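You operate a simulated robot arm through the tools that you are given. There is no shell and no other tool.

You run a simulated robot arm. Do the job below in one go: nothing can be reset, and whatever is moved stays where it is left.

Task
Take the finished disc out and set the cleaner back to wipe.
Fine: disc on the bench, lid back on.
Where things are to end (x, y in the base frame): disc holder within 0.05 m of [0.33, -0.43].

It is judged by the outcome, as a careful person would: the job done as asked, and still so three seconds after it is handed in. It fails if anything else is knocked over, pushed out of place, dropped, spilled or broken. A push-on lid holds only when it is set on centred and level and pressed home; a screw cap is set on level and turned clockwise until tight.

Robot
A 6-joint arm with a two-finger parallel gripper, fixed in place. Base frame: the origin is at the foot of the arm, x ahead of it, y to its left, z up. Units: m, rad, N and s.
With the tool pointing down near the work surface it reaches from about 0.14 to 0.62 m from the base axis. Its first joint turns from -2.007 to 2.007 rad. Payload 3.43 kg.
The tool frame sits at the grasp point between the pads (the TCP): z along the fingers, y along the line on which they close. The tips reach 0.034 m beyond it. The gripper opens to 0.128 m. The fingers are 0.024 m wide and 0.012 m thick; the gripper's body (0.048 by 0.13 m) begins 0.096 m behind the TCP.
Orientation is that of the tool frame in the base frame, as [roll, pitch, yaw] about the fixed x, y, z axes, in that order (R = Rz(yaw) Ry(pitch) Rx(roll)). With the fingers straight down and closing along the base's y, the tool's x points along the base's -x, its y along +y and its z along -z.

Tools
- The arm moves only by the tool servo_tool. Its argument "steps" is a list that holds one entry, the list of rows, each a list of 6 numbers: the shift along the tool's x, y, z in m, then the turn, a rotation vector about the tool's x, y, z in rad. In form: [[[tx, ty, tz, rx, ry, rz], ...]]. A call has 1 to 20 rows; each row shifts and turns the commanded pose from where the row before left it, along the tool's axes as they then stand. "fingers" is the finger opening in m, from 0 to 0.128, set as the call begins (left out, the last holds). Rows are played at 5 a second. More than 0.05 m and 0.15 rad between two rows, or a gripper value outside its range, and nothing of the call is played. A pose out of reach is approached as far as the arm can. The call stops where the force on the tool passes 40 N (or 10 N more than at its start, if that is more) or the arm is blocked; 0.2 s more then pass. The fingers move at their own pace (about 0.153 m/s each) and stop on an object; they squeeze with about 23 N. The grip force told is the motor's: it shows also when the fingers shut on nothing. Time passes only in rows, and 0.2 s behind the last, so rows that do not move let the fingers close. The reply holds the time, the measured pose of the TCP, the force on the tool along the base axes, the opening and the grip force, in the units named above and with some noise, with the torque about the TCP (base axes, N m) and any sound that the robot's microphone picked up.
- Cameras (640 x 400 px; columns grow to the right, rows downward): "scene" is fixed at [0.2192, -0.5007, 1.6821]; the picture's right is [0.67, -0.74, 0.00], its down [-0.68, -0.61, -0.40] and it looks along [0.30, 0.27, -0.92] (base axes); focal length 308 px, centre (320, 200). "wrist" rides on the gripper at [0.076, -0.011, -0.16] in the tool frame; the picture's right is [0.15, 0.99, 0.00], its down [-0.88, 0.13, -0.46] and it looks along [-0.45, 0.07, 0.89] (tool axes); focal length 234 px, centre (320, 200). There is no depth. A picture from a camera that has moved, and an enlarged one, comes with that camera's place and axes in the base frame and with its lens.
- snapshot(camera): a new picture of that camera. The clock stands still meanwhile.
- raise_lower(by): slides the trunk up (or, below 0, down) by that many m; the arm rides with it, the base frame stays. It gives what a move gives, with no picture.
- enlarge(camera, box): a new picture of the part [left, top, right, bottom] of that camera's present view, enlarged. The clock stands still meanwhile.
- hand_in(): hands the job in; it is judged then, once.

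Places have to be worked out from the pictures, the camera data and where the tool is seen. Open the gripper and draw the arm clear of the work before you hand the job in, unless the task says otherwise.

The tools are called after "Emit:" as a command line: name --argument value ..., lists and objects as JSON in quotes. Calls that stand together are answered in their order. servo_tool: Moves the arm, as the interface text tells. Its arguments: {"type":"object","properties":{"steps":{"type":"array","items":{"type":"array","items":{"type":"array","items":{"type":"number"}}}},"fingers":{"type":"number"}},"required":["steps"]} The other tools are called the same way: raise_lower (by) slides the trunk up or down; snapshot (camera) takes a picture; enlarge (camera, box) takes an enlarged picture of a part of a camera's view; hand_in () hands the job in.

At the start:

```text
clock: 0.0
tcp_pos: [0.4208, -0.1364, 1.2542]
tcp_rot: [3.141, 0.0, 3.141]
contact_force: [0.1, 0.8, -0.6]
wrist_torque: [0.02, -0.01, 0.01]
opening: 0.1278
finger_force: 0.1
trunk travel left (down, up): [-0.925, 0.065]
```

scene: 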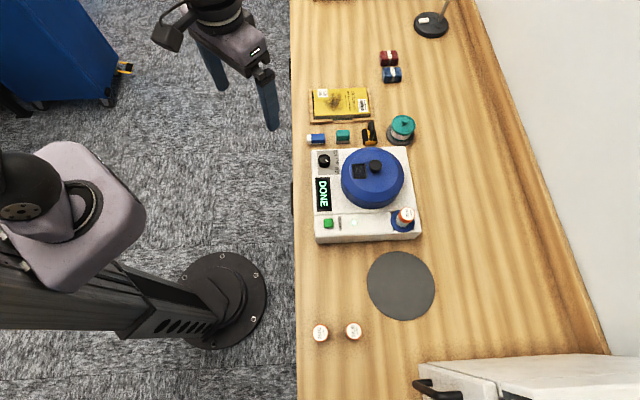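
wrist: 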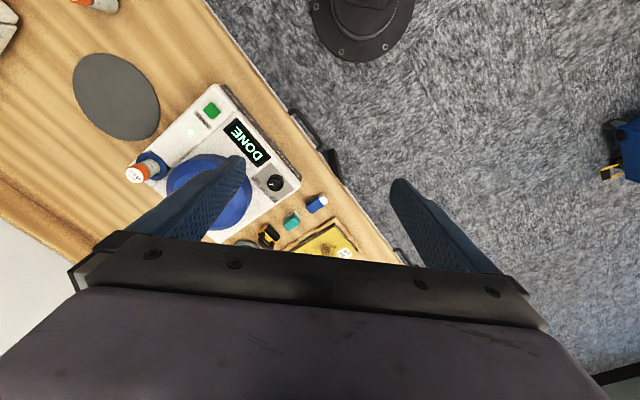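

The scene shows a machine with a "DONE" display, a blue lid, a knob and a green button. I'll look closer at the machine and the surroundings before moving.

Emit:
enlarge --camera "scene" --box '[300, 130, 430, 250]'

Emit:
enlarge --camera "scene" --box '[300, 240, 460, 350]'

Emit:
enlarge --camera "scene" --box '[300, 40, 430, 160]'

Emit:
enlarge --camera "wrist" --box '[110, 70, 310, 250]'

```text
3.33 times, centred on (365, 190) of scene
camera zoom: at [0.2192, -0.5007, 1.6821], right [0.67, -0.74, 0.0], down [-0.68, -0.61, -0.4], along [0.3, 0.27, -0.92], focal length 1026 px, centre (170, 233)
```

zoom: 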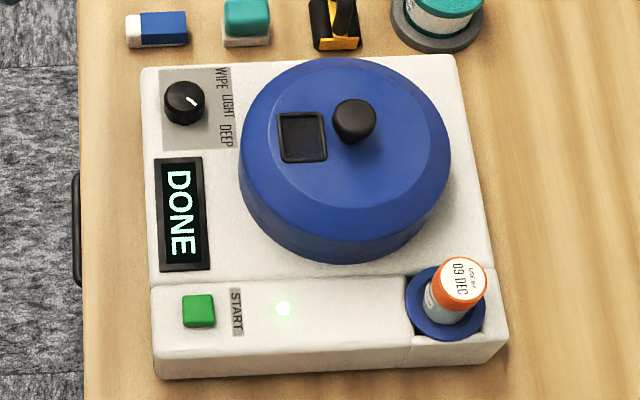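

```text
3.64 times, centred on (380, 295) of scene
camera zoom: at [0.2192, -0.5007, 1.6821], right [0.67, -0.74, 0.0], down [-0.68, -0.61, -0.4], along [0.3, 0.27, -0.92], focal length 1119 px, centre (102, -146)
```

zoom: 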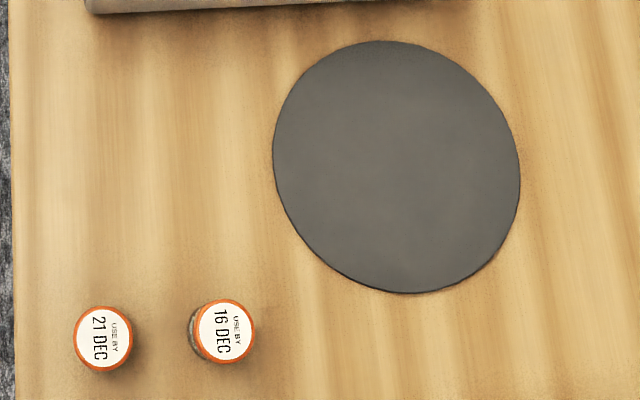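

```text
3.33 times, centred on (365, 100) of scene
camera zoom: at [0.2192, -0.5007, 1.6821], right [0.67, -0.74, 0.0], down [-0.68, -0.61, -0.4], along [0.3, 0.27, -0.92], focal length 1026 px, centre (170, 533)
```

zoom: 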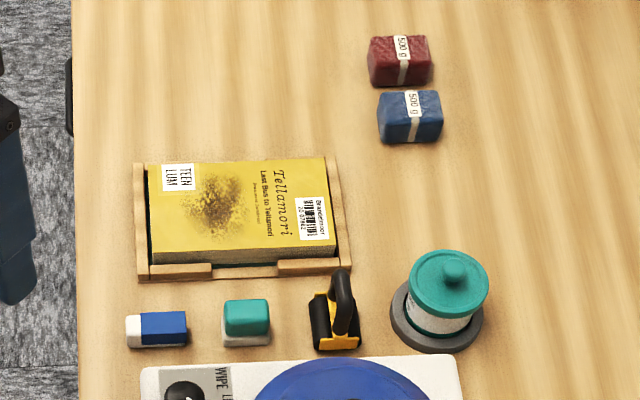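

```text
2.22 times, centred on (210, 160) of wrist
camera zoom: at [0.3463, -0.1484, 1.4124], right [-0.15, 0.99, 0.0], down [0.88, 0.13, 0.46], along [0.45, 0.07, -0.89], focal length 520 px, centre (564, 289)
```

zoom: 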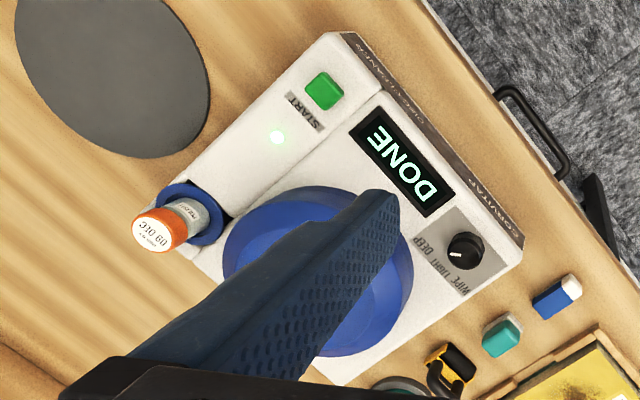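

From triangulating the two views, the green button is at about (0.426, -0.342, 0.945) and the bench top at about z 0.90. The machine sits turned about -0.83 rad, so I rotate the tool to square up with it and look again.

Emit:
servo_tool --steps '[[[0, 0, 0, 0, 0, 0.139], [0, 0, 0, 0, 0, 0.139], [0, 0, 0, 0, 0, 0.139], [0, 0, 0, 0, 0, 0.139], [0, 0, 0, 0, 0, 0.139], [0, 0, 0, 0, 0, 0.139], [0, 0, 0, 0, 0, 0]]]'

Emit:
snapshot --camera "wrist"

Emit:
snapshot --camera "scene"

```text
clock: 1.6
tcp_pos: [0.4201, -0.1358, 1.2539]
tcp_rot: [3.141, 0.001, 2.304]
contact_force: [-0.1, 0.1, -0.4]
wrist_torque: [0.01, -0.02, 0.0]
opening: 0.128
finger_force: 0.1
trunk travel left (down, up): [-0.925, 0.065]
```

```text
taken
camera wrist: at [0.3628, -0.0883, 1.4127], right [0.64, 0.77, 0.0], down [0.69, -0.57, 0.46], along [0.35, -0.29, -0.89], focal length 234 px, centre (320, 200)
```

wrist: 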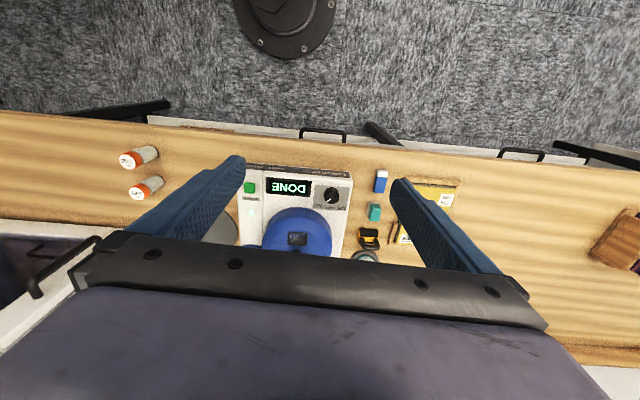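

```text
taken
```

scene: 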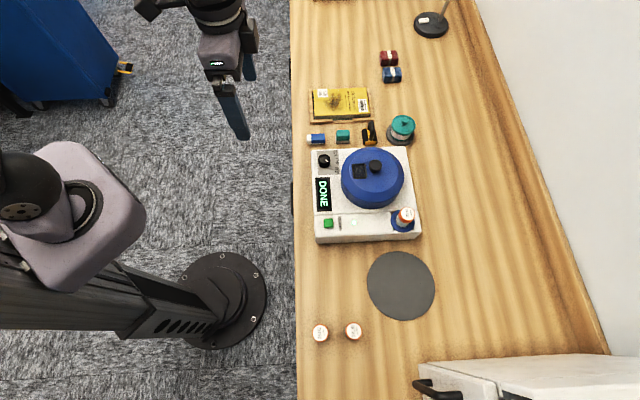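

Squared up now; the dial triangulates to about (0.552, -0.216, 0.945). I move forward over the machine so the lid and its knob come clear of the gripper body in the wrist view.

Emit:
servo_tool --steps '[[[-0.04, -0.01, 0, 0, 0, 0], [-0.04, -0.01, 0, 0, 0, 0], [-0.04, -0.01, 0, 0, 0, 0], [-0.03, 0, 0, 0, 0, 0], [0, 0, 0, 0, 0, 0]]]'

Emit:
snapshot --camera "wrist"

Emit:
enlarge --camera "wrist" --box '[230, 80, 390, 230]'

```text
clock: 2.8
tcp_pos: [0.4995, -0.2685, 1.2527]
tcp_rot: [3.141, 0.0, 2.306]
contact_force: [0.2, 0.3, 0.2]
wrist_torque: [-0.03, -0.01, 0.01]
opening: 0.128
finger_force: 0.2
trunk travel left (down, up): [-0.925, 0.065]
```

```text
taken
camera wrist: at [0.4404, -0.2203, 1.4123], right [0.63, 0.77, 0.0], down [0.69, -0.56, 0.46], along [0.35, -0.29, -0.89], focal length 234 px, centre (320, 200)
```

wrist: 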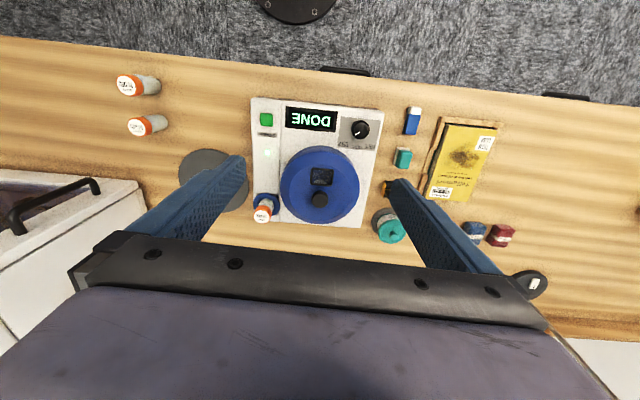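

```text
2.67 times, centred on (310, 155) of wrist
camera zoom: at [0.4404, -0.2203, 1.4123], right [0.63, 0.77, 0.0], down [0.69, -0.56, 0.46], along [0.35, -0.29, -0.89], focal length 624 px, centre (347, 320)
```

zoom: 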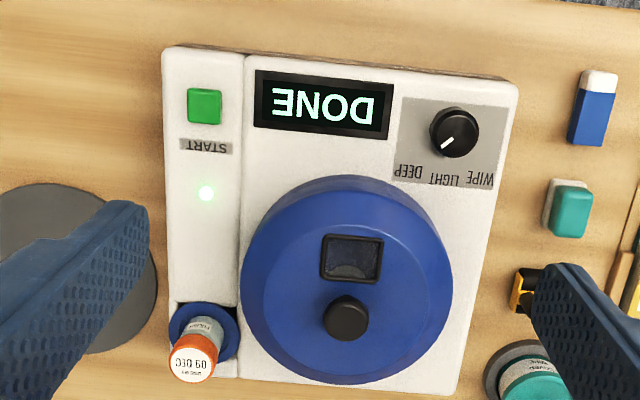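

The wrist view confirms the dial points to DEEP (WIPE is about 85° counter-clockwise from there). The lid knob triangulates to about (0.592, -0.346, 1.024), which is 0.686 m from the base axis, so I test whether the arm can get above it pointing straight down.

Emit:
servo_tool --steps '[[[-0.03, 0.004, 0, 0, 0, 0], [-0.03, 0.004, 0, 0, 0, 0], [-0.03, 0.004, 0, 0, 0, 0], [-0.03, 0.0046, 0, 0, 0, 0], [0, 0, 0, 0, 0, 0]]]'

Emit:
snapshot --camera "wrist"

Emit:
snapshot --camera "scene"

```text
clock: 4.0
tcp_pos: [0.5297, -0.3051, 1.2206]
tcp_rot: [-3.141, 0.0, 2.306]
contact_force: [0.1, 0.3, 0.0]
wrist_torque: [0.0, -0.03, 0.0]
opening: 0.1279
finger_force: 0.0
out of reach, approached as far as the arm can: row 2, 3, 4
trunk travel left (down, up): [-0.925, 0.065]
```

```text
taken
camera wrist: at [0.4713, -0.2573, 1.3795], right [0.63, 0.77, 0.0], down [0.69, -0.56, 0.46], along [0.35, -0.29, -0.89], focal length 234 px, centre (320, 200)
```

wrist: 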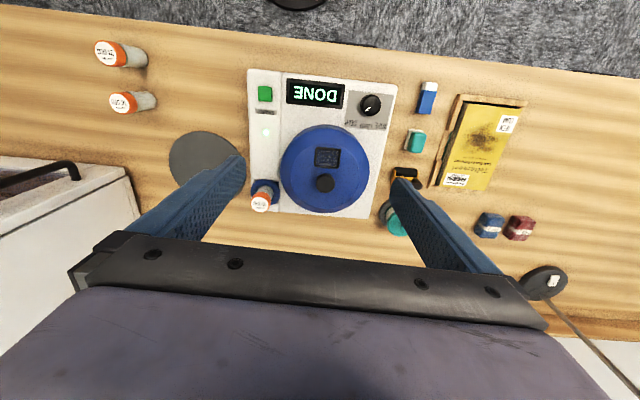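

```text
taken
```

scene: 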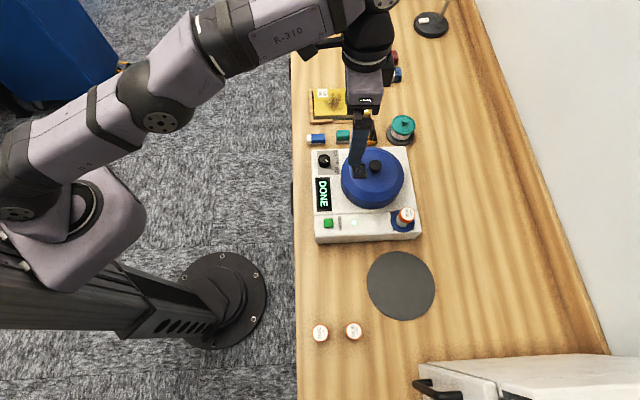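

The arm tops out near 0.61 m at this height, and it approached downward, so the reach is better lower down and with the tool tilted outward. I'll go down and tilt about the tool's y axis by about 0.26 rad, which keeps the finger pads parallel to a vertical knob.

Emit:
servo_tool --steps '[[[0.04, 0, 0, 0, 0, 0], [0.03, 0, 0.02, 0, 0, 0], [0, 0, 0.03, 0, -0.065, 0], [0, 0, 0.03, 0, -0.065, 0], [0, 0, 0, 0, -0.065, 0], [0, 0, 0, 0, -0.065, 0], [0, 0, 0, 0, 0, 0]]]'

Emit:
snapshot --camera "wrist"

```text
clock: 5.6
tcp_pos: [0.4835, -0.2549, 1.1409]
tcp_rot: [3.14, 0.26, 2.31]
contact_force: [0.1, 0.4, -0.6]
wrist_torque: [-0.06, 0.0, -0.04]
opening: 0.1279
finger_force: 0.0
trunk travel left (down, up): [-0.925, 0.065]
```

```text
taken
camera wrist: at [0.3997, -0.1782, 1.2752], right [0.64, 0.77, -0.04], down [0.59, -0.46, 0.67], along [0.5, -0.45, -0.74], focal length 234 px, centre (320, 200)
```

wrist: 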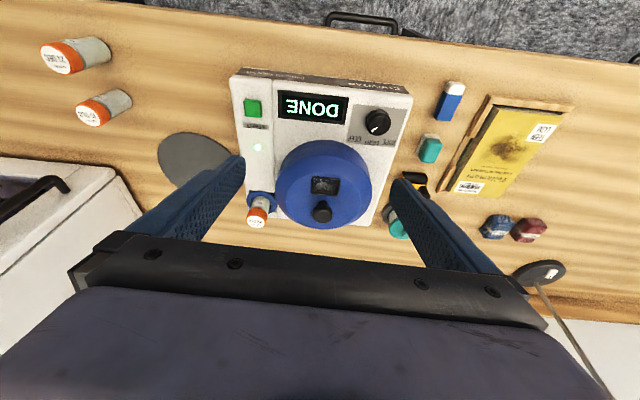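

The tilt works and the commanded pose restarts from the measured one. I enlarge the lid to pin down the knob and see how the lid is fixed.

Emit:
enlarge --camera "wrist" --box '[260, 130, 390, 235]'

Emit:
enlarge --camera "wrist" --box '[335, 90, 415, 160]'

Emit:
enlarge --camera "scene" --box '[335, 140, 425, 215]'

```text
3.81 times, centred on (325, 182) of wrist
camera zoom: at [0.3997, -0.1782, 1.2752], right [0.64, 0.77, -0.04], down [0.59, -0.46, 0.67], along [0.5, -0.45, -0.74], focal length 892 px, centre (301, 267)
```

zoom: 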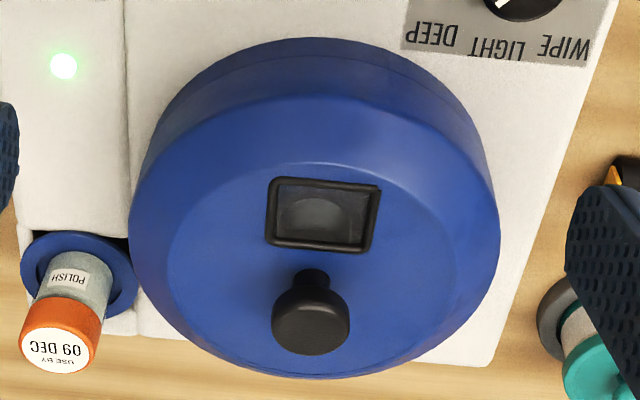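

```text
5.71 times, centred on (375, 125) of wrist
camera zoom: at [0.3997, -0.1782, 1.2752], right [0.64, 0.77, -0.04], down [0.59, -0.46, 0.67], along [0.5, -0.45, -0.74], focal length 1338 px, centre (6, 629)
```

zoom: 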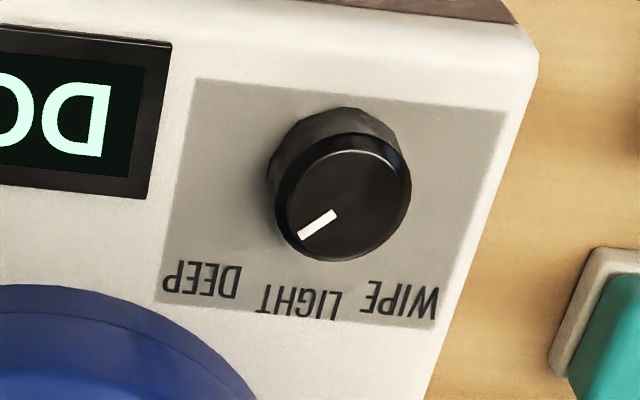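

```text
5.33 times, centred on (380, 178) of scene
camera zoom: at [0.2192, -0.5007, 1.6821], right [0.67, -0.74, 0.0], down [-0.68, -0.61, -0.4], along [0.3, 0.27, -0.92], focal length 1641 px, centre (0, 320)
```

zoom: 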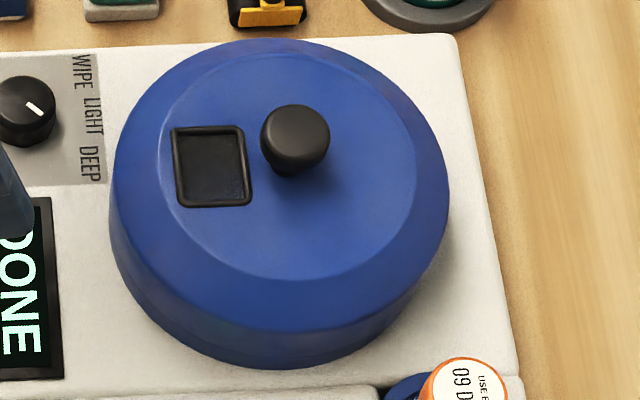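

The knob is a mushroom about 0.032 m wide on the lid's centre at about (0.593, -0.346), head z about 1.02, with the lid top at about 1.00. I move to a pre-grasp pose 0.08 m back along the tool axis with the fingers at 0.07.

Emit:
servo_tool --steps '[[[-0.035, 0.0066, 0.0175, 0, 0, 0], [-0.035, 0.0066, 0.0175, 0, 0, 0], [-0.034, 0.0065, 0.0175, 0, 0, 0], [0, 0, 0, 0, 0, 0]]]' --fingers 0.07

Emit:
snapshot --camera "wrist"

Emit:
enlarge --camera "scene" --box '[310, 70, 470, 220]'

```text
clock: 6.6
tcp_pos: [0.575, -0.3248, 1.118]
tcp_rot: [-3.141, 0.259, 2.307]
contact_force: [-0.4, -0.8, -1.0]
wrist_torque: [-0.02, -0.02, 0.01]
opening: 0.07
finger_force: 0.1
trunk travel left (down, up): [-0.925, 0.065]
```

```text
taken
camera wrist: at [0.4898, -0.2479, 1.2522], right [0.64, 0.77, -0.04], down [0.59, -0.46, 0.67], along [0.5, -0.45, -0.74], focal length 234 px, centre (320, 200)
```

wrist: 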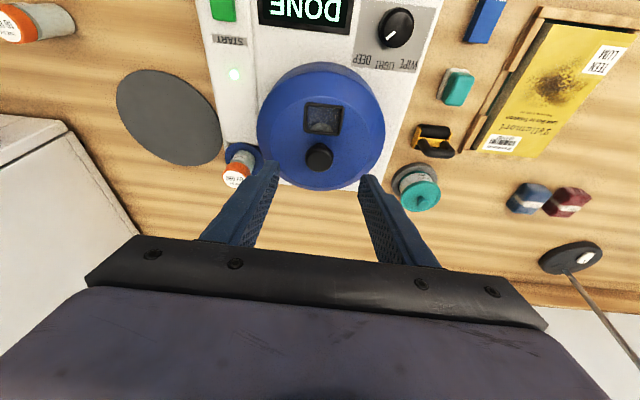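

```text
2.67 times, centred on (390, 145) of scene
camera zoom: at [0.2192, -0.5007, 1.6821], right [0.67, -0.74, 0.0], down [-0.68, -0.61, -0.4], along [0.3, 0.27, -0.92], focal length 820 px, centre (133, 347)
```

zoom: 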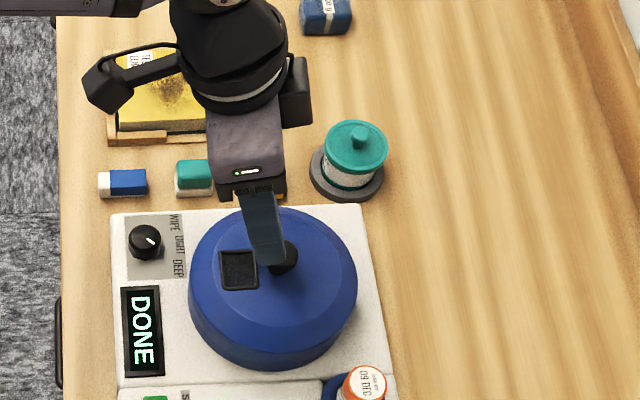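

Reached, and the knob again triangulates to (0.594, -0.3466, 1.02), in line with the fingers. I advance along the tool axis to the grasp height in small rows, with the fingers still open.

Emit:
servo_tool --steps '[[[0, 0, 0.025, 0, 0, 0], [0, 0, 0.025, 0, 0, 0], [0, 0, 0.015, 0, 0, 0], [0, 0, 0.007, 0, 0, 0], [0, 0, 0, 0, 0, 0]]]'

Emit:
snapshot --camera "wrist"

Emit:
enlarge --camera "wrist" --box '[240, 80, 400, 200]'

Emit:
enlarge --camera "scene" --box '[330, 110, 430, 210]'

```text
clock: 7.8
tcp_pos: [0.5883, -0.3396, 1.0473]
tcp_rot: [-3.141, 0.26, 2.306]
contact_force: [-0.9, -0.6, -0.2]
wrist_torque: [0.03, -0.01, 0.03]
opening: 0.0699
finger_force: 0.1
trunk travel left (down, up): [-0.925, 0.065]
```

```text
taken
camera wrist: at [0.5037, -0.2632, 1.1813], right [0.64, 0.77, -0.04], down [0.59, -0.46, 0.67], along [0.5, -0.45, -0.74], focal length 234 px, centre (320, 200)
```

wrist: 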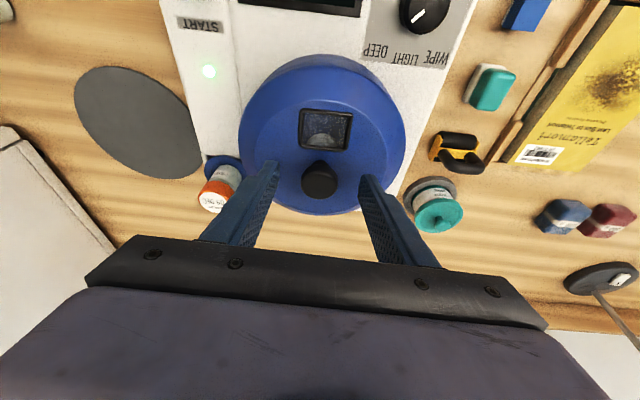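

```text
3.33 times, centred on (320, 140) of wrist
camera zoom: at [0.5037, -0.2632, 1.1813], right [0.64, 0.77, -0.04], down [0.59, -0.46, 0.67], along [0.5, -0.45, -0.74], focal length 781 px, centre (320, 400)
```

zoom: 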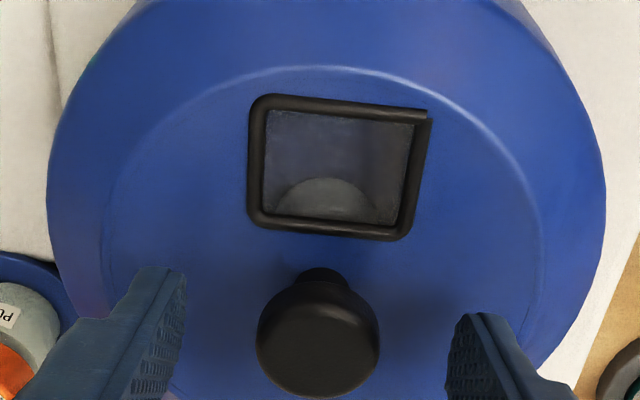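

```text
4.00 times, centred on (380, 160) of scene
camera zoom: at [0.2192, -0.5007, 1.6821], right [0.67, -0.74, 0.0], down [-0.68, -0.61, -0.4], along [0.3, 0.27, -0.92], focal length 1231 px, centre (80, 360)
```

zoom: 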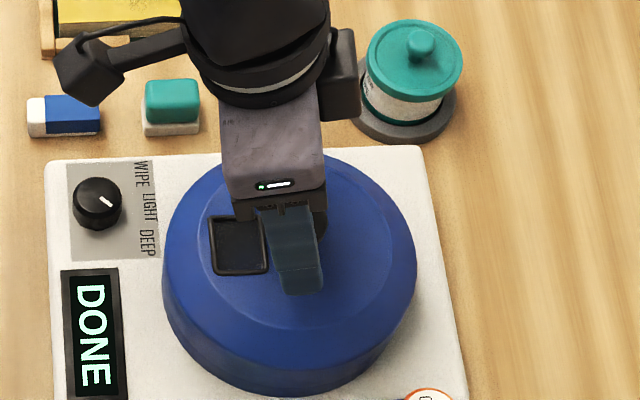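

The knob sits midway between the fingertips. I go down the last 6 mm and close the fingers on it.

Emit:
servo_tool --steps '[[[0, 0, 0.006, 0, 0, 0], [0, 0, 0, 0, 0, 0]]]'

Emit:
servo_tool --steps '[[[0, 0, 0, 0, 0, 0], [0, 0, 0, 0, 0, 0], [0, 0, 0, 0, 0, 0], [0, 0, 0, 0, 0, 0]]]' --fingers 0.0

Emit:
enlarge --camera "wrist" --box '[240, 80, 400, 200]'

```text
clock: 8.4
tcp_pos: [0.5892, -0.339, 1.041]
tcp_rot: [3.14, 0.26, 2.308]
contact_force: [0.7, 0.3, -0.5]
wrist_torque: [-0.03, 0.01, -0.01]
opening: 0.0701
finger_force: 0.1
trunk travel left (down, up): [-0.925, 0.065]
```

```text
clock: 9.4
tcp_pos: [0.5877, -0.3409, 1.0405]
tcp_rot: [3.141, 0.26, 2.309]
contact_force: [-0.9, 0.3, -0.4]
wrist_torque: [-0.04, 0.0, 0.01]
opening: 0.0307
finger_force: 23.1
trunk travel left (down, up): [-0.925, 0.065]
heard: snap
```

```text
3.33 times, centred on (320, 140) of wrist
camera zoom: at [0.5047, -0.2641, 1.1755], right [0.64, 0.77, -0.04], down [0.59, -0.46, 0.67], along [0.5, -0.45, -0.74], focal length 781 px, centre (320, 400)
```

zoom: 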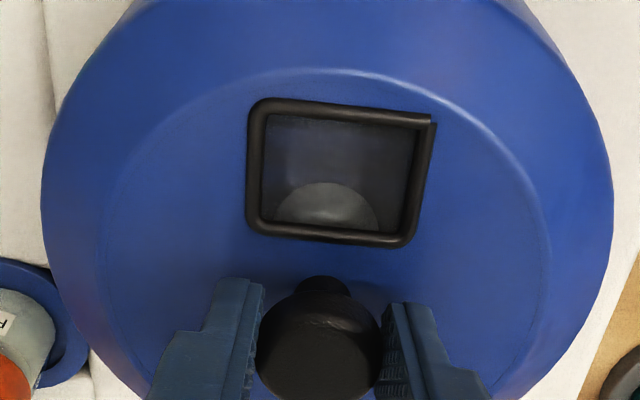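

The grip holds at 0.031 m, and a snap was heard as it closed. I lift straight up very gently and watch the force.

Emit:
servo_tool --steps '[[[-0.0013, 0, -0.0048, 0, 0, 0], [-0.0013, 0, -0.0048, 0, 0, 0], [0, 0, 0, 0, 0, 0]]]'

Emit:
enlarge --camera "wrist" --box '[220, 40, 420, 200]'

Emit:
enlarge --camera "scene" --box '[330, 130, 430, 220]'

```text
clock: 10.2
tcp_pos: [0.5885, -0.3398, 1.0528]
tcp_rot: [3.141, 0.26, 2.308]
contact_force: [-0.5, 0.1, -0.1]
wrist_torque: [0.03, 0.04, -0.03]
opening: 0.0305
finger_force: 22.9
trunk travel left (down, up): [-0.925, 0.065]
```

```text
2.50 times, centred on (320, 120) of wrist
camera zoom: at [0.5048, -0.264, 1.1858], right [0.64, 0.77, -0.04], down [0.59, -0.46, 0.67], along [0.5, -0.45, -0.74], focal length 585 px, centre (320, 400)
```

zoom: 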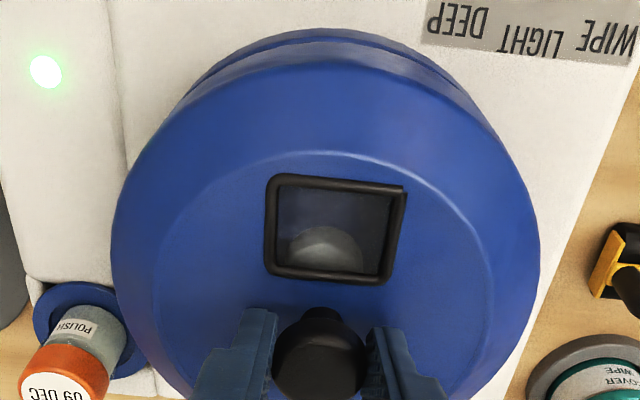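

```text
4.44 times, centred on (380, 175) of scene
camera zoom: at [0.2192, -0.5007, 1.6821], right [0.67, -0.74, 0.0], down [-0.68, -0.61, -0.4], along [0.3, 0.27, -0.92], focal length 1368 px, centre (53, 311)
```

zoom: 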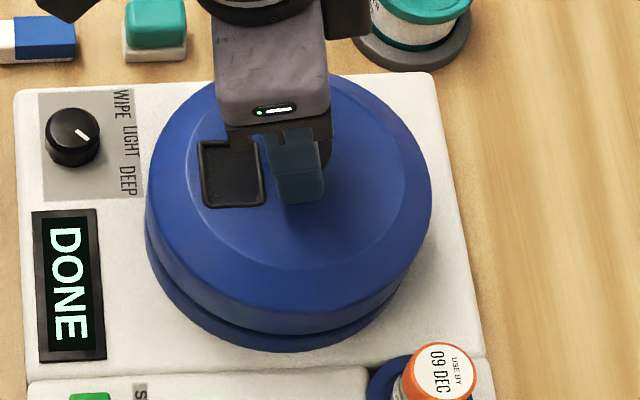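

The lid comes away cleanly, with a blue base ring staying behind, so I note the seated grasp pose as TCP (0.588, -0.340, 1.0405). I lift it higher and draw it back toward the base to keep it clear of the jar.

Emit:
servo_tool --steps '[[[-0.0039, 0, -0.0145, 0, 0, 0], [-0.0039, 0, -0.0145, 0, 0, 0], [-0.0039, 0, -0.0145, 0, 0, 0], [0.0254, 0, -0.0174, 0, 0, 0], [0.0254, 0, -0.0174, 0, 0, 0], [0.0254, 0, -0.0174, 0, 0, 0], [0.029, 0, -0.0077, 0, 0, 0], [0.029, 0, -0.0077, 0, 0, 0], [0, 0, 0, 0, 0, 0]]]'

Emit:
snapshot --camera "scene"

Emit:
enlarge --camera "scene" --box '[310, 130, 430, 230]'

Emit:
snapshot --camera "wrist"

```text
clock: 12.2
tcp_pos: [0.4904, -0.2322, 1.1266]
tcp_rot: [3.141, 0.259, 2.309]
contact_force: [0.2, -0.3, 0.4]
wrist_torque: [0.0, 0.06, 0.02]
opening: 0.0
finger_force: 23.0
trunk travel left (down, up): [-0.925, 0.065]
```

```text
taken
```

scene: 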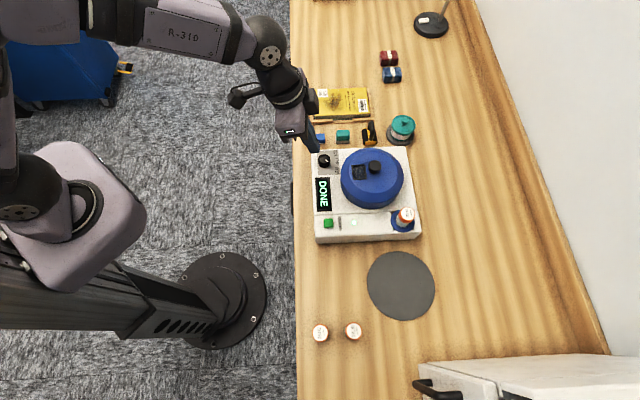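

```text
4.00 times, centred on (370, 180) of scene
camera zoom: at [0.2192, -0.5007, 1.6821], right [0.67, -0.74, 0.0], down [-0.68, -0.61, -0.4], along [0.3, 0.27, -0.92], focal length 1231 px, centre (120, 280)
```

zoom: 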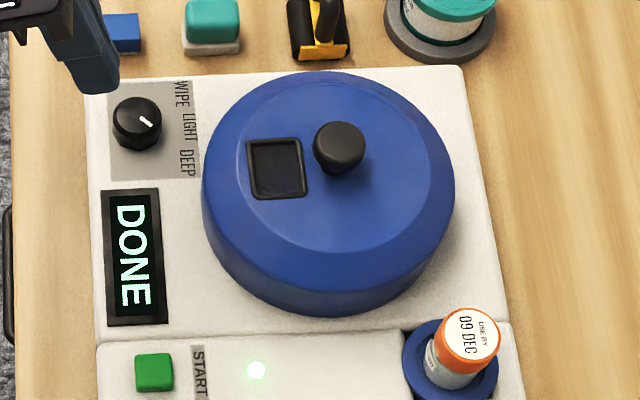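

```text
taken
camera wrist: at [0.4059, -0.1555, 1.2613], right [0.64, 0.77, -0.04], down [0.59, -0.46, 0.67], along [0.5, -0.45, -0.74], focal length 234 px, centre (320, 200)
```

wrist: 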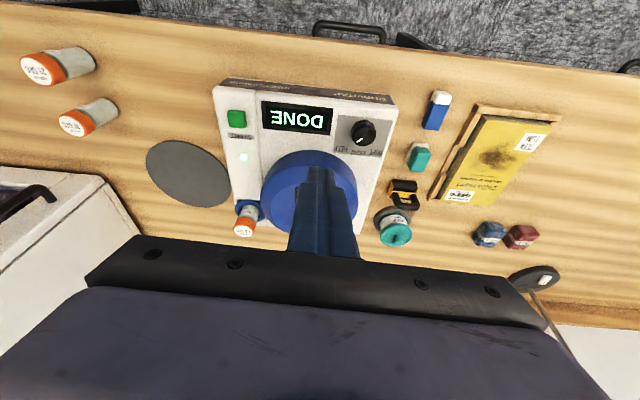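

The fingers are shut on nothing: the lid slipped out and dropped back onto its seat, apparently in the same place. I look closely at the knob's profile and whether the lid sits level before trying again.

Emit:
enlarge --camera "scene" --box '[362, 150, 392, 180]'

Emit:
servo_tool --steps '[[[0.04, 0, 0, 0, 0, 0], [0.03, 0, 0.02, 0, -0.1, 0], [0, 0, 0.02, 0, -0.1, 0], [0, 0, 0, 0, -0.1, 0], [0, 0, 0, 0, -0.1, 0], [0, 0, 0, 0, 0, 0]]]' --fingers 0.128

Emit:
snapshot --camera "wrist"

```text
13.33 times, centred on (377, 165) of scene
camera zoom: at [0.2192, -0.5007, 1.6821], right [0.67, -0.74, 0.0], down [-0.68, -0.61, -0.4], along [0.3, 0.27, -0.92], focal length 4102 px, centre (-440, 667)
```

zoom: 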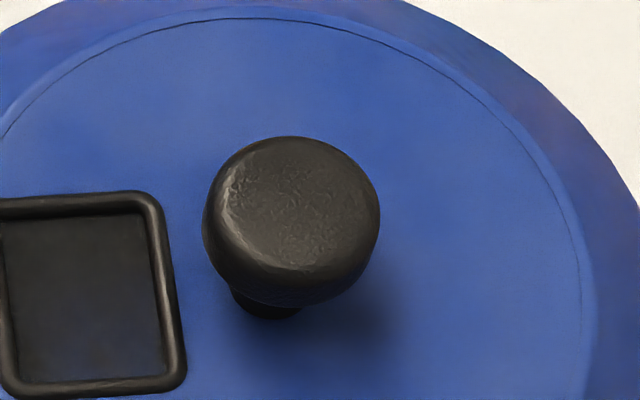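

```text
clock: 13.6
tcp_pos: [0.4522, -0.19, 1.0711]
tcp_rot: [-3.141, 0.66, 2.308]
contact_force: [0.8, 0.2, 0.0]
wrist_torque: [-0.02, -0.03, 0.0]
opening: 0.1282
finger_force: 0.1
trunk travel left (down, up): [-0.925, 0.065]
```

```text
taken
camera wrist: at [0.3387, -0.0823, 1.1502], right [0.65, 0.75, -0.09], down [0.38, -0.22, 0.9], along [0.66, -0.62, -0.43], focal length 234 px, centre (320, 200)
```

wrist: 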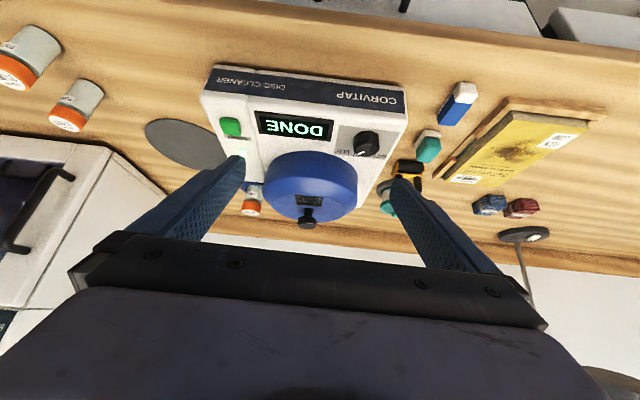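

Here is a lower viewpoint; I enlarge the lid and knob profile.

Emit:
enlarge --camera "wrist" --box '[250, 140, 370, 240]'

Emit:
enlarge --camera "wrist" --box '[285, 185, 335, 235]'

```text
4.00 times, centred on (310, 190) of wrist
camera zoom: at [0.3387, -0.0823, 1.1502], right [0.65, 0.75, -0.09], down [0.38, -0.22, 0.9], along [0.66, -0.62, -0.43], focal length 937 px, centre (360, 240)
```

zoom: 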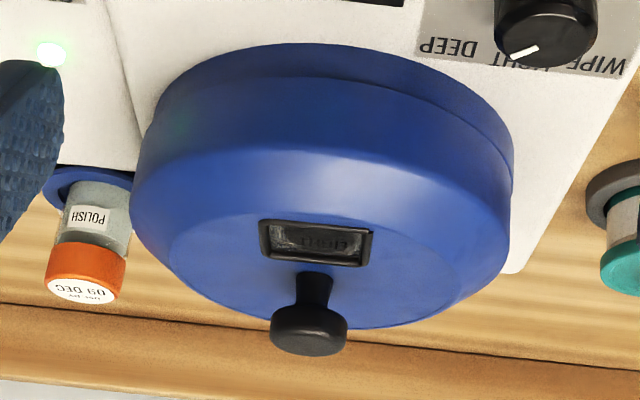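

```text
8.00 times, centred on (310, 210) of wrist
camera zoom: at [0.3387, -0.0823, 1.1502], right [0.65, 0.75, -0.09], down [0.38, -0.22, 0.9], along [0.66, -0.62, -0.43], focal length 1873 px, centre (400, 120)
```

zoom: 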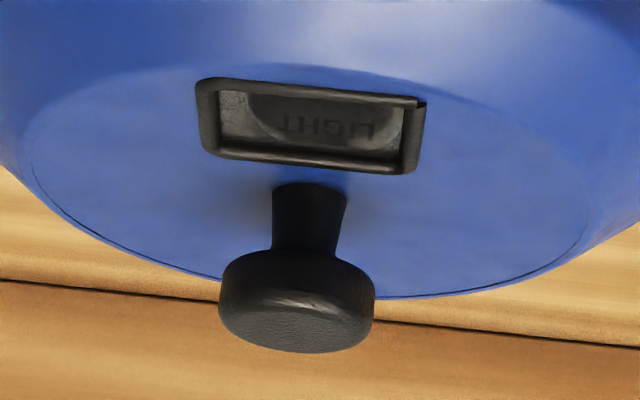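

The knob is a thin mushroom head (about 0.03 m wide, around z 1.015 to 1.025) on a narrow neck, and the lid looks seated. I'll regrasp and this time lift very slowly with checks; first back to the pre-grasp pose.

Emit:
servo_tool --steps '[[[-0.0307, 0, -0.0395, 0, 0, 0], [0, 0, 0, 0, 0.1, 0], [0, 0, 0, 0, 0.1, 0], [0, 0, 0, 0, 0.1, 0], [0, 0, 0, 0, 0.1, 0], [-0.0434, 0, 0.0128, 0, 0, 0], [-0.0434, 0, 0.0128, 0, 0, 0], [-0.0434, 0, 0.0128, 0, 0, 0], [-0.0434, 0, 0.0128, 0, 0, 0], [0, 0, 0, 0, 0, 0]]]' --fingers 0.06

Emit:
enlarge --camera "wrist" --box '[230, 50, 410, 200]'

```text
clock: 15.8
tcp_pos: [0.574, -0.3236, 1.117]
tcp_rot: [-3.141, 0.26, 2.308]
contact_force: [0.0, -0.1, -0.2]
wrist_torque: [-0.01, 0.0, 0.01]
opening: 0.06
finger_force: 0.1
trunk travel left (down, up): [-0.925, 0.065]
```

```text
2.67 times, centred on (320, 125) of wrist
camera zoom: at [0.4898, -0.2472, 1.2506], right [0.64, 0.77, -0.04], down [0.59, -0.46, 0.67], along [0.5, -0.45, -0.74], focal length 624 px, centre (320, 400)
```

zoom: 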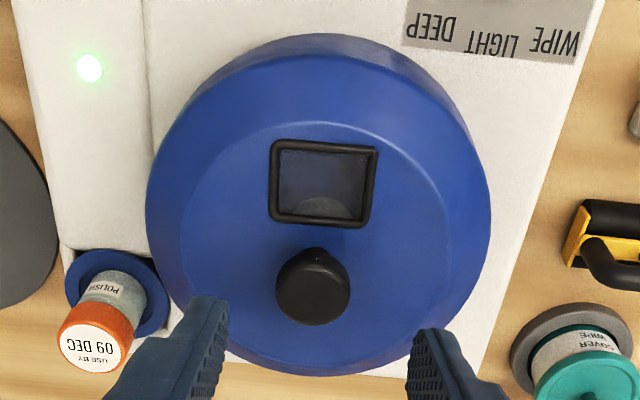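

The knob now shows about 3 mm off to the tool's -y side compared with the gripper axis, so the lid shifted slightly when it dropped. I correct for that and descend part way to check.

Emit:
servo_tool --steps '[[[-0.002, -0.003, 0.02, 0, 0, 0], [0, 0, 0.025, 0, 0, 0], [0, 0, 0.02, 0, 0, 0], [0, 0, 0.006, 0, 0, 0], [0, 0, 0, 0, 0, 0]]]'

Emit:
enlarge --camera "wrist" --box '[260, 110, 380, 210]'

```text
clock: 17.0
tcp_pos: [0.5866, -0.341, 1.0481]
tcp_rot: [-3.141, 0.26, 2.307]
contact_force: [0.2, 0.2, 0.0]
wrist_torque: [0.0, -0.01, 0.01]
opening: 0.0597
finger_force: 0.1
trunk travel left (down, up): [-0.925, 0.065]
```

```text
4.00 times, centred on (320, 160) of wrist
camera zoom: at [0.5019, -0.2651, 1.182], right [0.64, 0.77, -0.04], down [0.59, -0.46, 0.67], along [0.5, -0.45, -0.74], focal length 937 px, centre (320, 360)
```

zoom: 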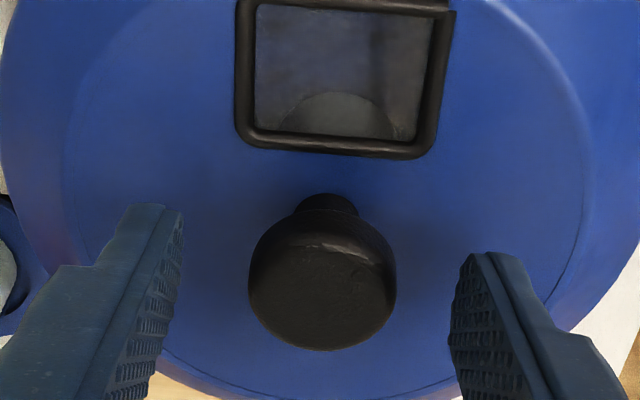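

Well centred now. I descend about 10 mm more in small rows, then close slowly and read the grip.

Emit:
servo_tool --steps '[[[0, 0, 0.004, 0, 0, 0], [0, 0, 0.004, 0, 0, 0], [0, 0, 0.002, 0, 0, 0], [0, 0, 0, 0, 0, 0]]]'

Emit:
servo_tool --steps '[[[0, 0, 0, 0, 0, 0], [0, 0, 0, 0, 0, 0], [0, 0, 0, 0, 0, 0], [0, 0, 0, 0, 0, 0]]]' --fingers 0.01

Emit:
enlarge --camera "wrist" --box '[240, 90, 400, 210]'

```text
clock: 18.0
tcp_pos: [0.5876, -0.3436, 1.0381]
tcp_rot: [-3.14, 0.26, 2.308]
contact_force: [0.8, -0.3, 0.5]
wrist_torque: [-0.03, 0.01, -0.01]
opening: 0.0603
finger_force: 0.1
trunk travel left (down, up): [-0.925, 0.065]
```

```text
clock: 19.0
tcp_pos: [0.5884, -0.343, 1.0401]
tcp_rot: [-3.14, 0.259, 2.309]
contact_force: [2.1, 0.0, 0.9]
wrist_torque: [-0.07, -0.14, -0.01]
opening: 0.0307
finger_force: 22.9
trunk travel left (down, up): [-0.925, 0.065]
```

```text
3.33 times, centred on (320, 150) of wrist
camera zoom: at [0.504, -0.267, 1.1728], right [0.64, 0.77, -0.04], down [0.59, -0.46, 0.67], along [0.5, -0.45, -0.74], focal length 781 px, centre (320, 367)
```

zoom: 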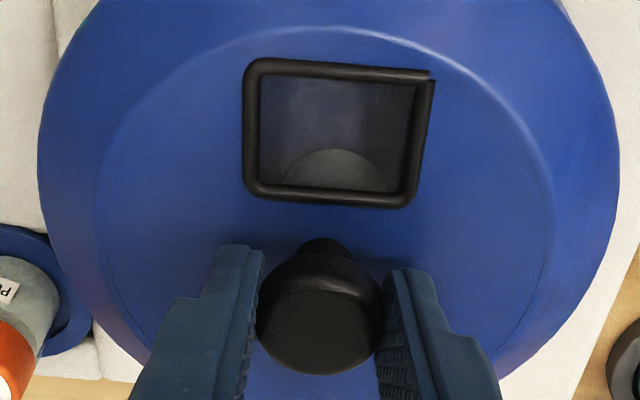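

Grip is firm at 0.0307 on the head. I lift slowly, 4 mm per row, and check.

Emit:
servo_tool --steps '[[[-0.001, 0, -0.0039, 0, 0, 0], [-0.001, 0, -0.0039, 0, 0, 0], [-0.001, 0, -0.0039, 0, 0, 0], [-0.001, 0, -0.0039, 0, 0, 0], [-0.001, 0, -0.0039, 0, 0, 0], [0, 0, 0, 0, 0, 0]]]'

Emit:
snapshot --camera "wrist"

Emit:
enlarge --camera "scene" --box '[330, 130, 430, 220]'

```text
clock: 20.4
tcp_pos: [0.5884, -0.343, 1.0589]
tcp_rot: [3.141, 0.258, 2.308]
contact_force: [1.5, -0.2, -2.1]
wrist_torque: [-0.02, 0.02, -0.04]
opening: 0.0306
finger_force: 22.9
trunk travel left (down, up): [-0.925, 0.065]
```

```text
taken
camera wrist: at [0.5033, -0.2668, 1.1932], right [0.64, 0.77, -0.04], down [0.59, -0.46, 0.67], along [0.5, -0.45, -0.74], focal length 234 px, centre (320, 200)
```

wrist: 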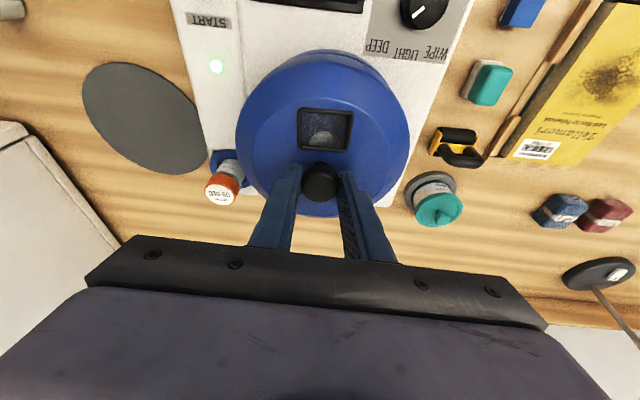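

```text
4.44 times, centred on (380, 175) of scene
camera zoom: at [0.2192, -0.5007, 1.6821], right [0.67, -0.74, 0.0], down [-0.68, -0.61, -0.4], along [0.3, 0.27, -0.92], focal length 1368 px, centre (53, 311)
```

zoom: 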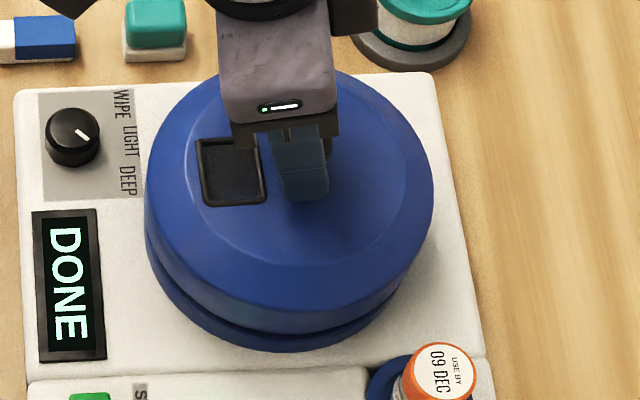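

Held so far with the lid about 20 mm up. I zoom to check whether the knob is creeping between the fingers and whether the lid stays level.

Emit:
enlarge --camera "wrist" --box '[230, 40, 410, 220]'

Emit:
enlarge --camera "wrist" --box '[270, 140, 370, 220]'

```text
2.22 times, centred on (320, 130) of wrist
camera zoom: at [0.5033, -0.2668, 1.1932], right [0.64, 0.77, -0.04], down [0.59, -0.46, 0.67], along [0.5, -0.45, -0.74], focal length 520 px, centre (320, 356)
```

zoom: 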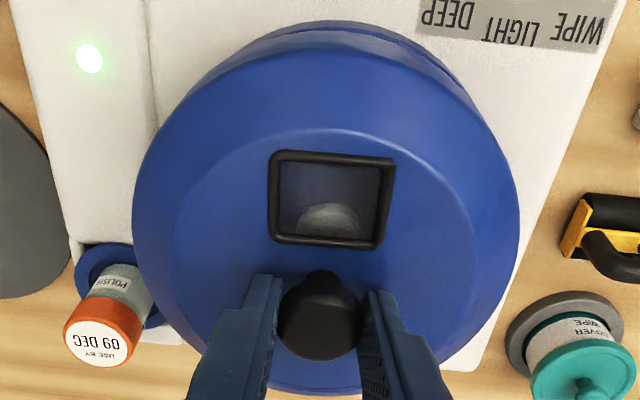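

```text
5.00 times, centred on (320, 180) of wrist
camera zoom: at [0.5033, -0.2668, 1.1932], right [0.64, 0.77, -0.04], down [0.59, -0.46, 0.67], along [0.5, -0.45, -0.74], focal length 1171 px, centre (320, 300)
```

zoom: 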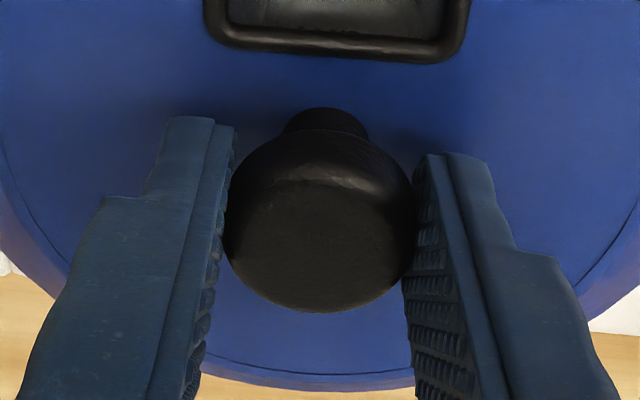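

The knob is still held with at most about 1 mm of creep. I continue the slow lift another 20 mm.

Emit:
servo_tool --steps '[[[-0.001, 0, -0.0039, 0, 0, 0], [-0.001, 0, -0.0039, 0, 0, 0], [-0.001, 0, -0.0039, 0, 0, 0], [-0.001, 0, -0.0039, 0, 0, 0], [-0.001, 0, -0.0039, 0, 0, 0]]]'

Emit:
enlarge --camera "wrist" --box '[220, 40, 420, 220]'

Emit:
enlarge --camera "scene" --box '[330, 130, 430, 220]'

```text
clock: 21.6
tcp_pos: [0.5873, -0.3443, 1.0806]
tcp_rot: [-3.14, 0.26, 2.308]
contact_force: [-0.1, -0.9, -0.6]
wrist_torque: [0.01, -0.02, 0.04]
opening: 0.0308
finger_force: 23.0
trunk travel left (down, up): [-0.925, 0.065]
```

```text
2.22 times, centred on (320, 130) of wrist
camera zoom: at [0.5029, -0.2668, 1.2137], right [0.64, 0.77, -0.04], down [0.59, -0.46, 0.67], along [0.5, -0.45, -0.74], focal length 520 px, centre (320, 356)
```

zoom: 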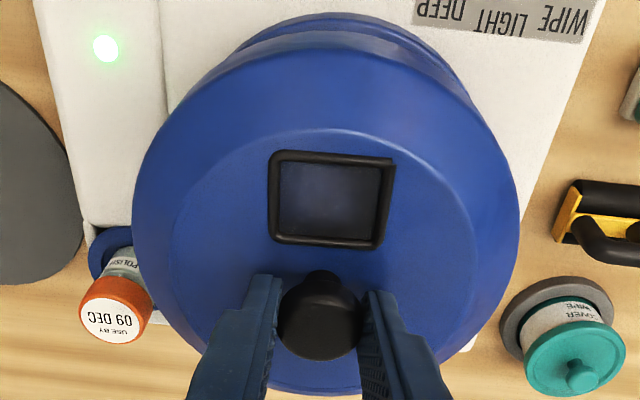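

```text
4.44 times, centred on (380, 175) of scene
camera zoom: at [0.2192, -0.5007, 1.6821], right [0.67, -0.74, 0.0], down [-0.68, -0.61, -0.4], along [0.3, 0.27, -0.92], focal length 1368 px, centre (53, 311)
```

zoom: 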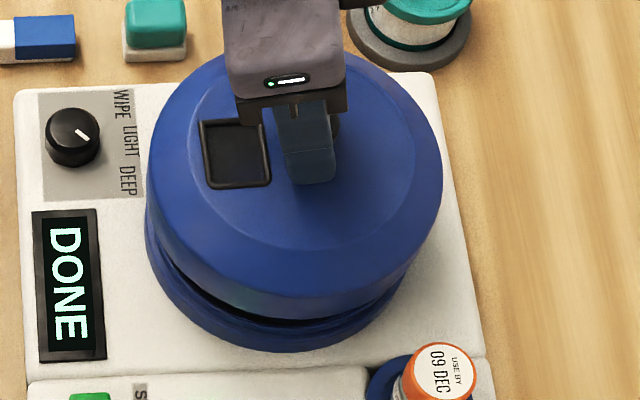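

It's holding solidly and the gap is now open and even. I lift another 20 mm, then start drawing it back slowly.

Emit:
servo_tool --steps '[[[-0.001, 0, -0.0039, 0, 0, 0], [-0.0013, 0, -0.0048, 0, 0, 0], [-0.0013, 0, -0.0048, 0, 0, 0], [-0.0013, 0, -0.0048, 0, 0, 0], [-0.001, 0, -0.0039, 0, 0, 0], [0.004, 0, -0.002, 0, 0, 0], [0.008, 0, -0.003, 0, 0, 0], [0.01, 0, -0.0035, 0, 0, 0], [0.01, 0, -0.0035, 0, 0, 0], [0.01, 0, -0.0035, 0, 0, 0], [0.008, 0, -0.003, 0, 0, 0], [0.004, 0, -0.002, 0, 0, 0], [0, 0, 0, 0, 0, 0]]]'

Emit:
snapshot --camera "scene"

Emit:
snapshot --camera "wrist"

```text
clock: 24.4
tcp_pos: [0.5492, -0.3007, 1.1082]
tcp_rot: [-3.141, 0.261, 2.309]
contact_force: [-0.7, 0.2, -1.4]
wrist_torque: [-0.01, 0.0, -0.02]
opening: 0.0307
finger_force: 23.6
trunk travel left (down, up): [-0.925, 0.065]
```

```text
taken
```

scene: 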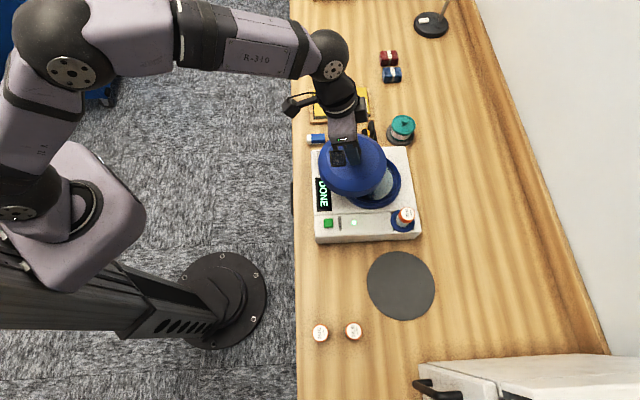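

```text
taken
camera wrist: at [0.4643, -0.2245, 1.2422], right [0.64, 0.77, -0.04], down [0.59, -0.46, 0.67], along [0.5, -0.45, -0.74], focal length 234 px, centre (320, 200)
```

wrist: 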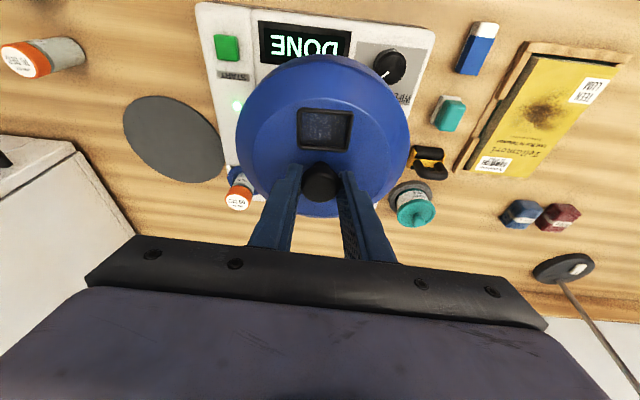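

The lid is clear of the base and the disc is visible inside. The grey mat triangulates to about (0.442, -0.573, 0.867), so the bench is at z about 0.867. It's free and about the lid's size, so I carry the lid slowly sideways toward it.

Emit:
servo_tool --steps '[[[0, -0.004, 0, 0, 0, 0], [0, -0.008, 0, 0, 0, 0], [0, -0.012, 0, 0, 0, 0], [0, -0.015, 0, 0, 0, 0], [0, -0.018, 0, 0, 0, 0], [0, -0.018, 0, 0, 0, 0], [0, -0.018, 0, 0, 0, 0], [0, -0.018, 0, 0, 0, 0], [0, -0.018, 0, 0, 0, 0], [0, -0.018, 0, 0, 0, 0], [0, -0.018, 0, 0, 0, 0], [0, -0.018, 0, 0, 0, 0], [0, -0.018, 0, 0, 0, 0], [0, -0.018, 0, 0, 0, 0], [0, -0.018, 0, 0, 0, 0], [0, -0.015, 0, 0, 0, 0], [0, -0.008, 0, 0, 0, 0], [0, -0.0035, 0, 0, 0, 0], [0, 0, 0, 0, 0, 0]]]'

Emit:
snapshot --camera "scene"

Emit:
enlarge --camera "scene" --box '[330, 140, 430, 220]'

Emit:
snapshot --camera "wrist"

```text
clock: 28.4
tcp_pos: [0.3528, -0.4768, 1.1075]
tcp_rot: [-3.141, 0.261, 2.307]
contact_force: [0.1, -1.2, -1.0]
wrist_torque: [-0.02, -0.02, -0.02]
opening: 0.0309
finger_force: 23.0
trunk travel left (down, up): [-0.925, 0.065]
```

```text
taken
```

scene: 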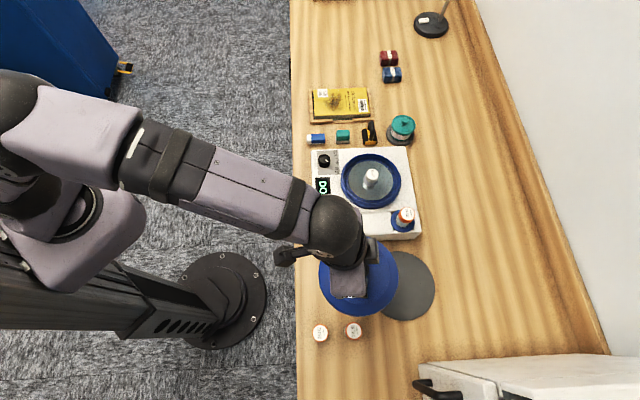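

```text
5.00 times, centred on (380, 180) of scene
camera zoom: at [0.2192, -0.5007, 1.6821], right [0.67, -0.74, 0.0], down [-0.68, -0.61, -0.4], along [0.3, 0.27, -0.92], focal length 1538 px, centre (20, 300)
```

zoom: 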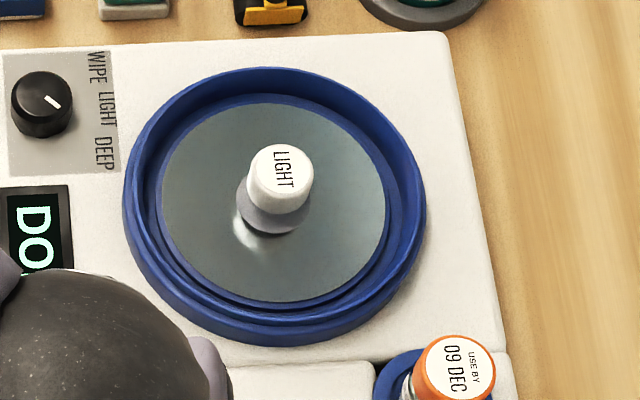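

```text
taken
camera wrist: at [0.269, -0.4018, 1.2422], right [0.64, 0.77, -0.04], down [0.59, -0.46, 0.67], along [0.5, -0.45, -0.74], focal length 234 px, centre (320, 200)
```

wrist: 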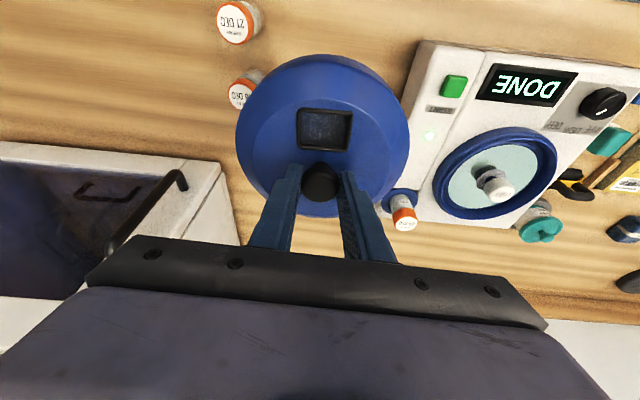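

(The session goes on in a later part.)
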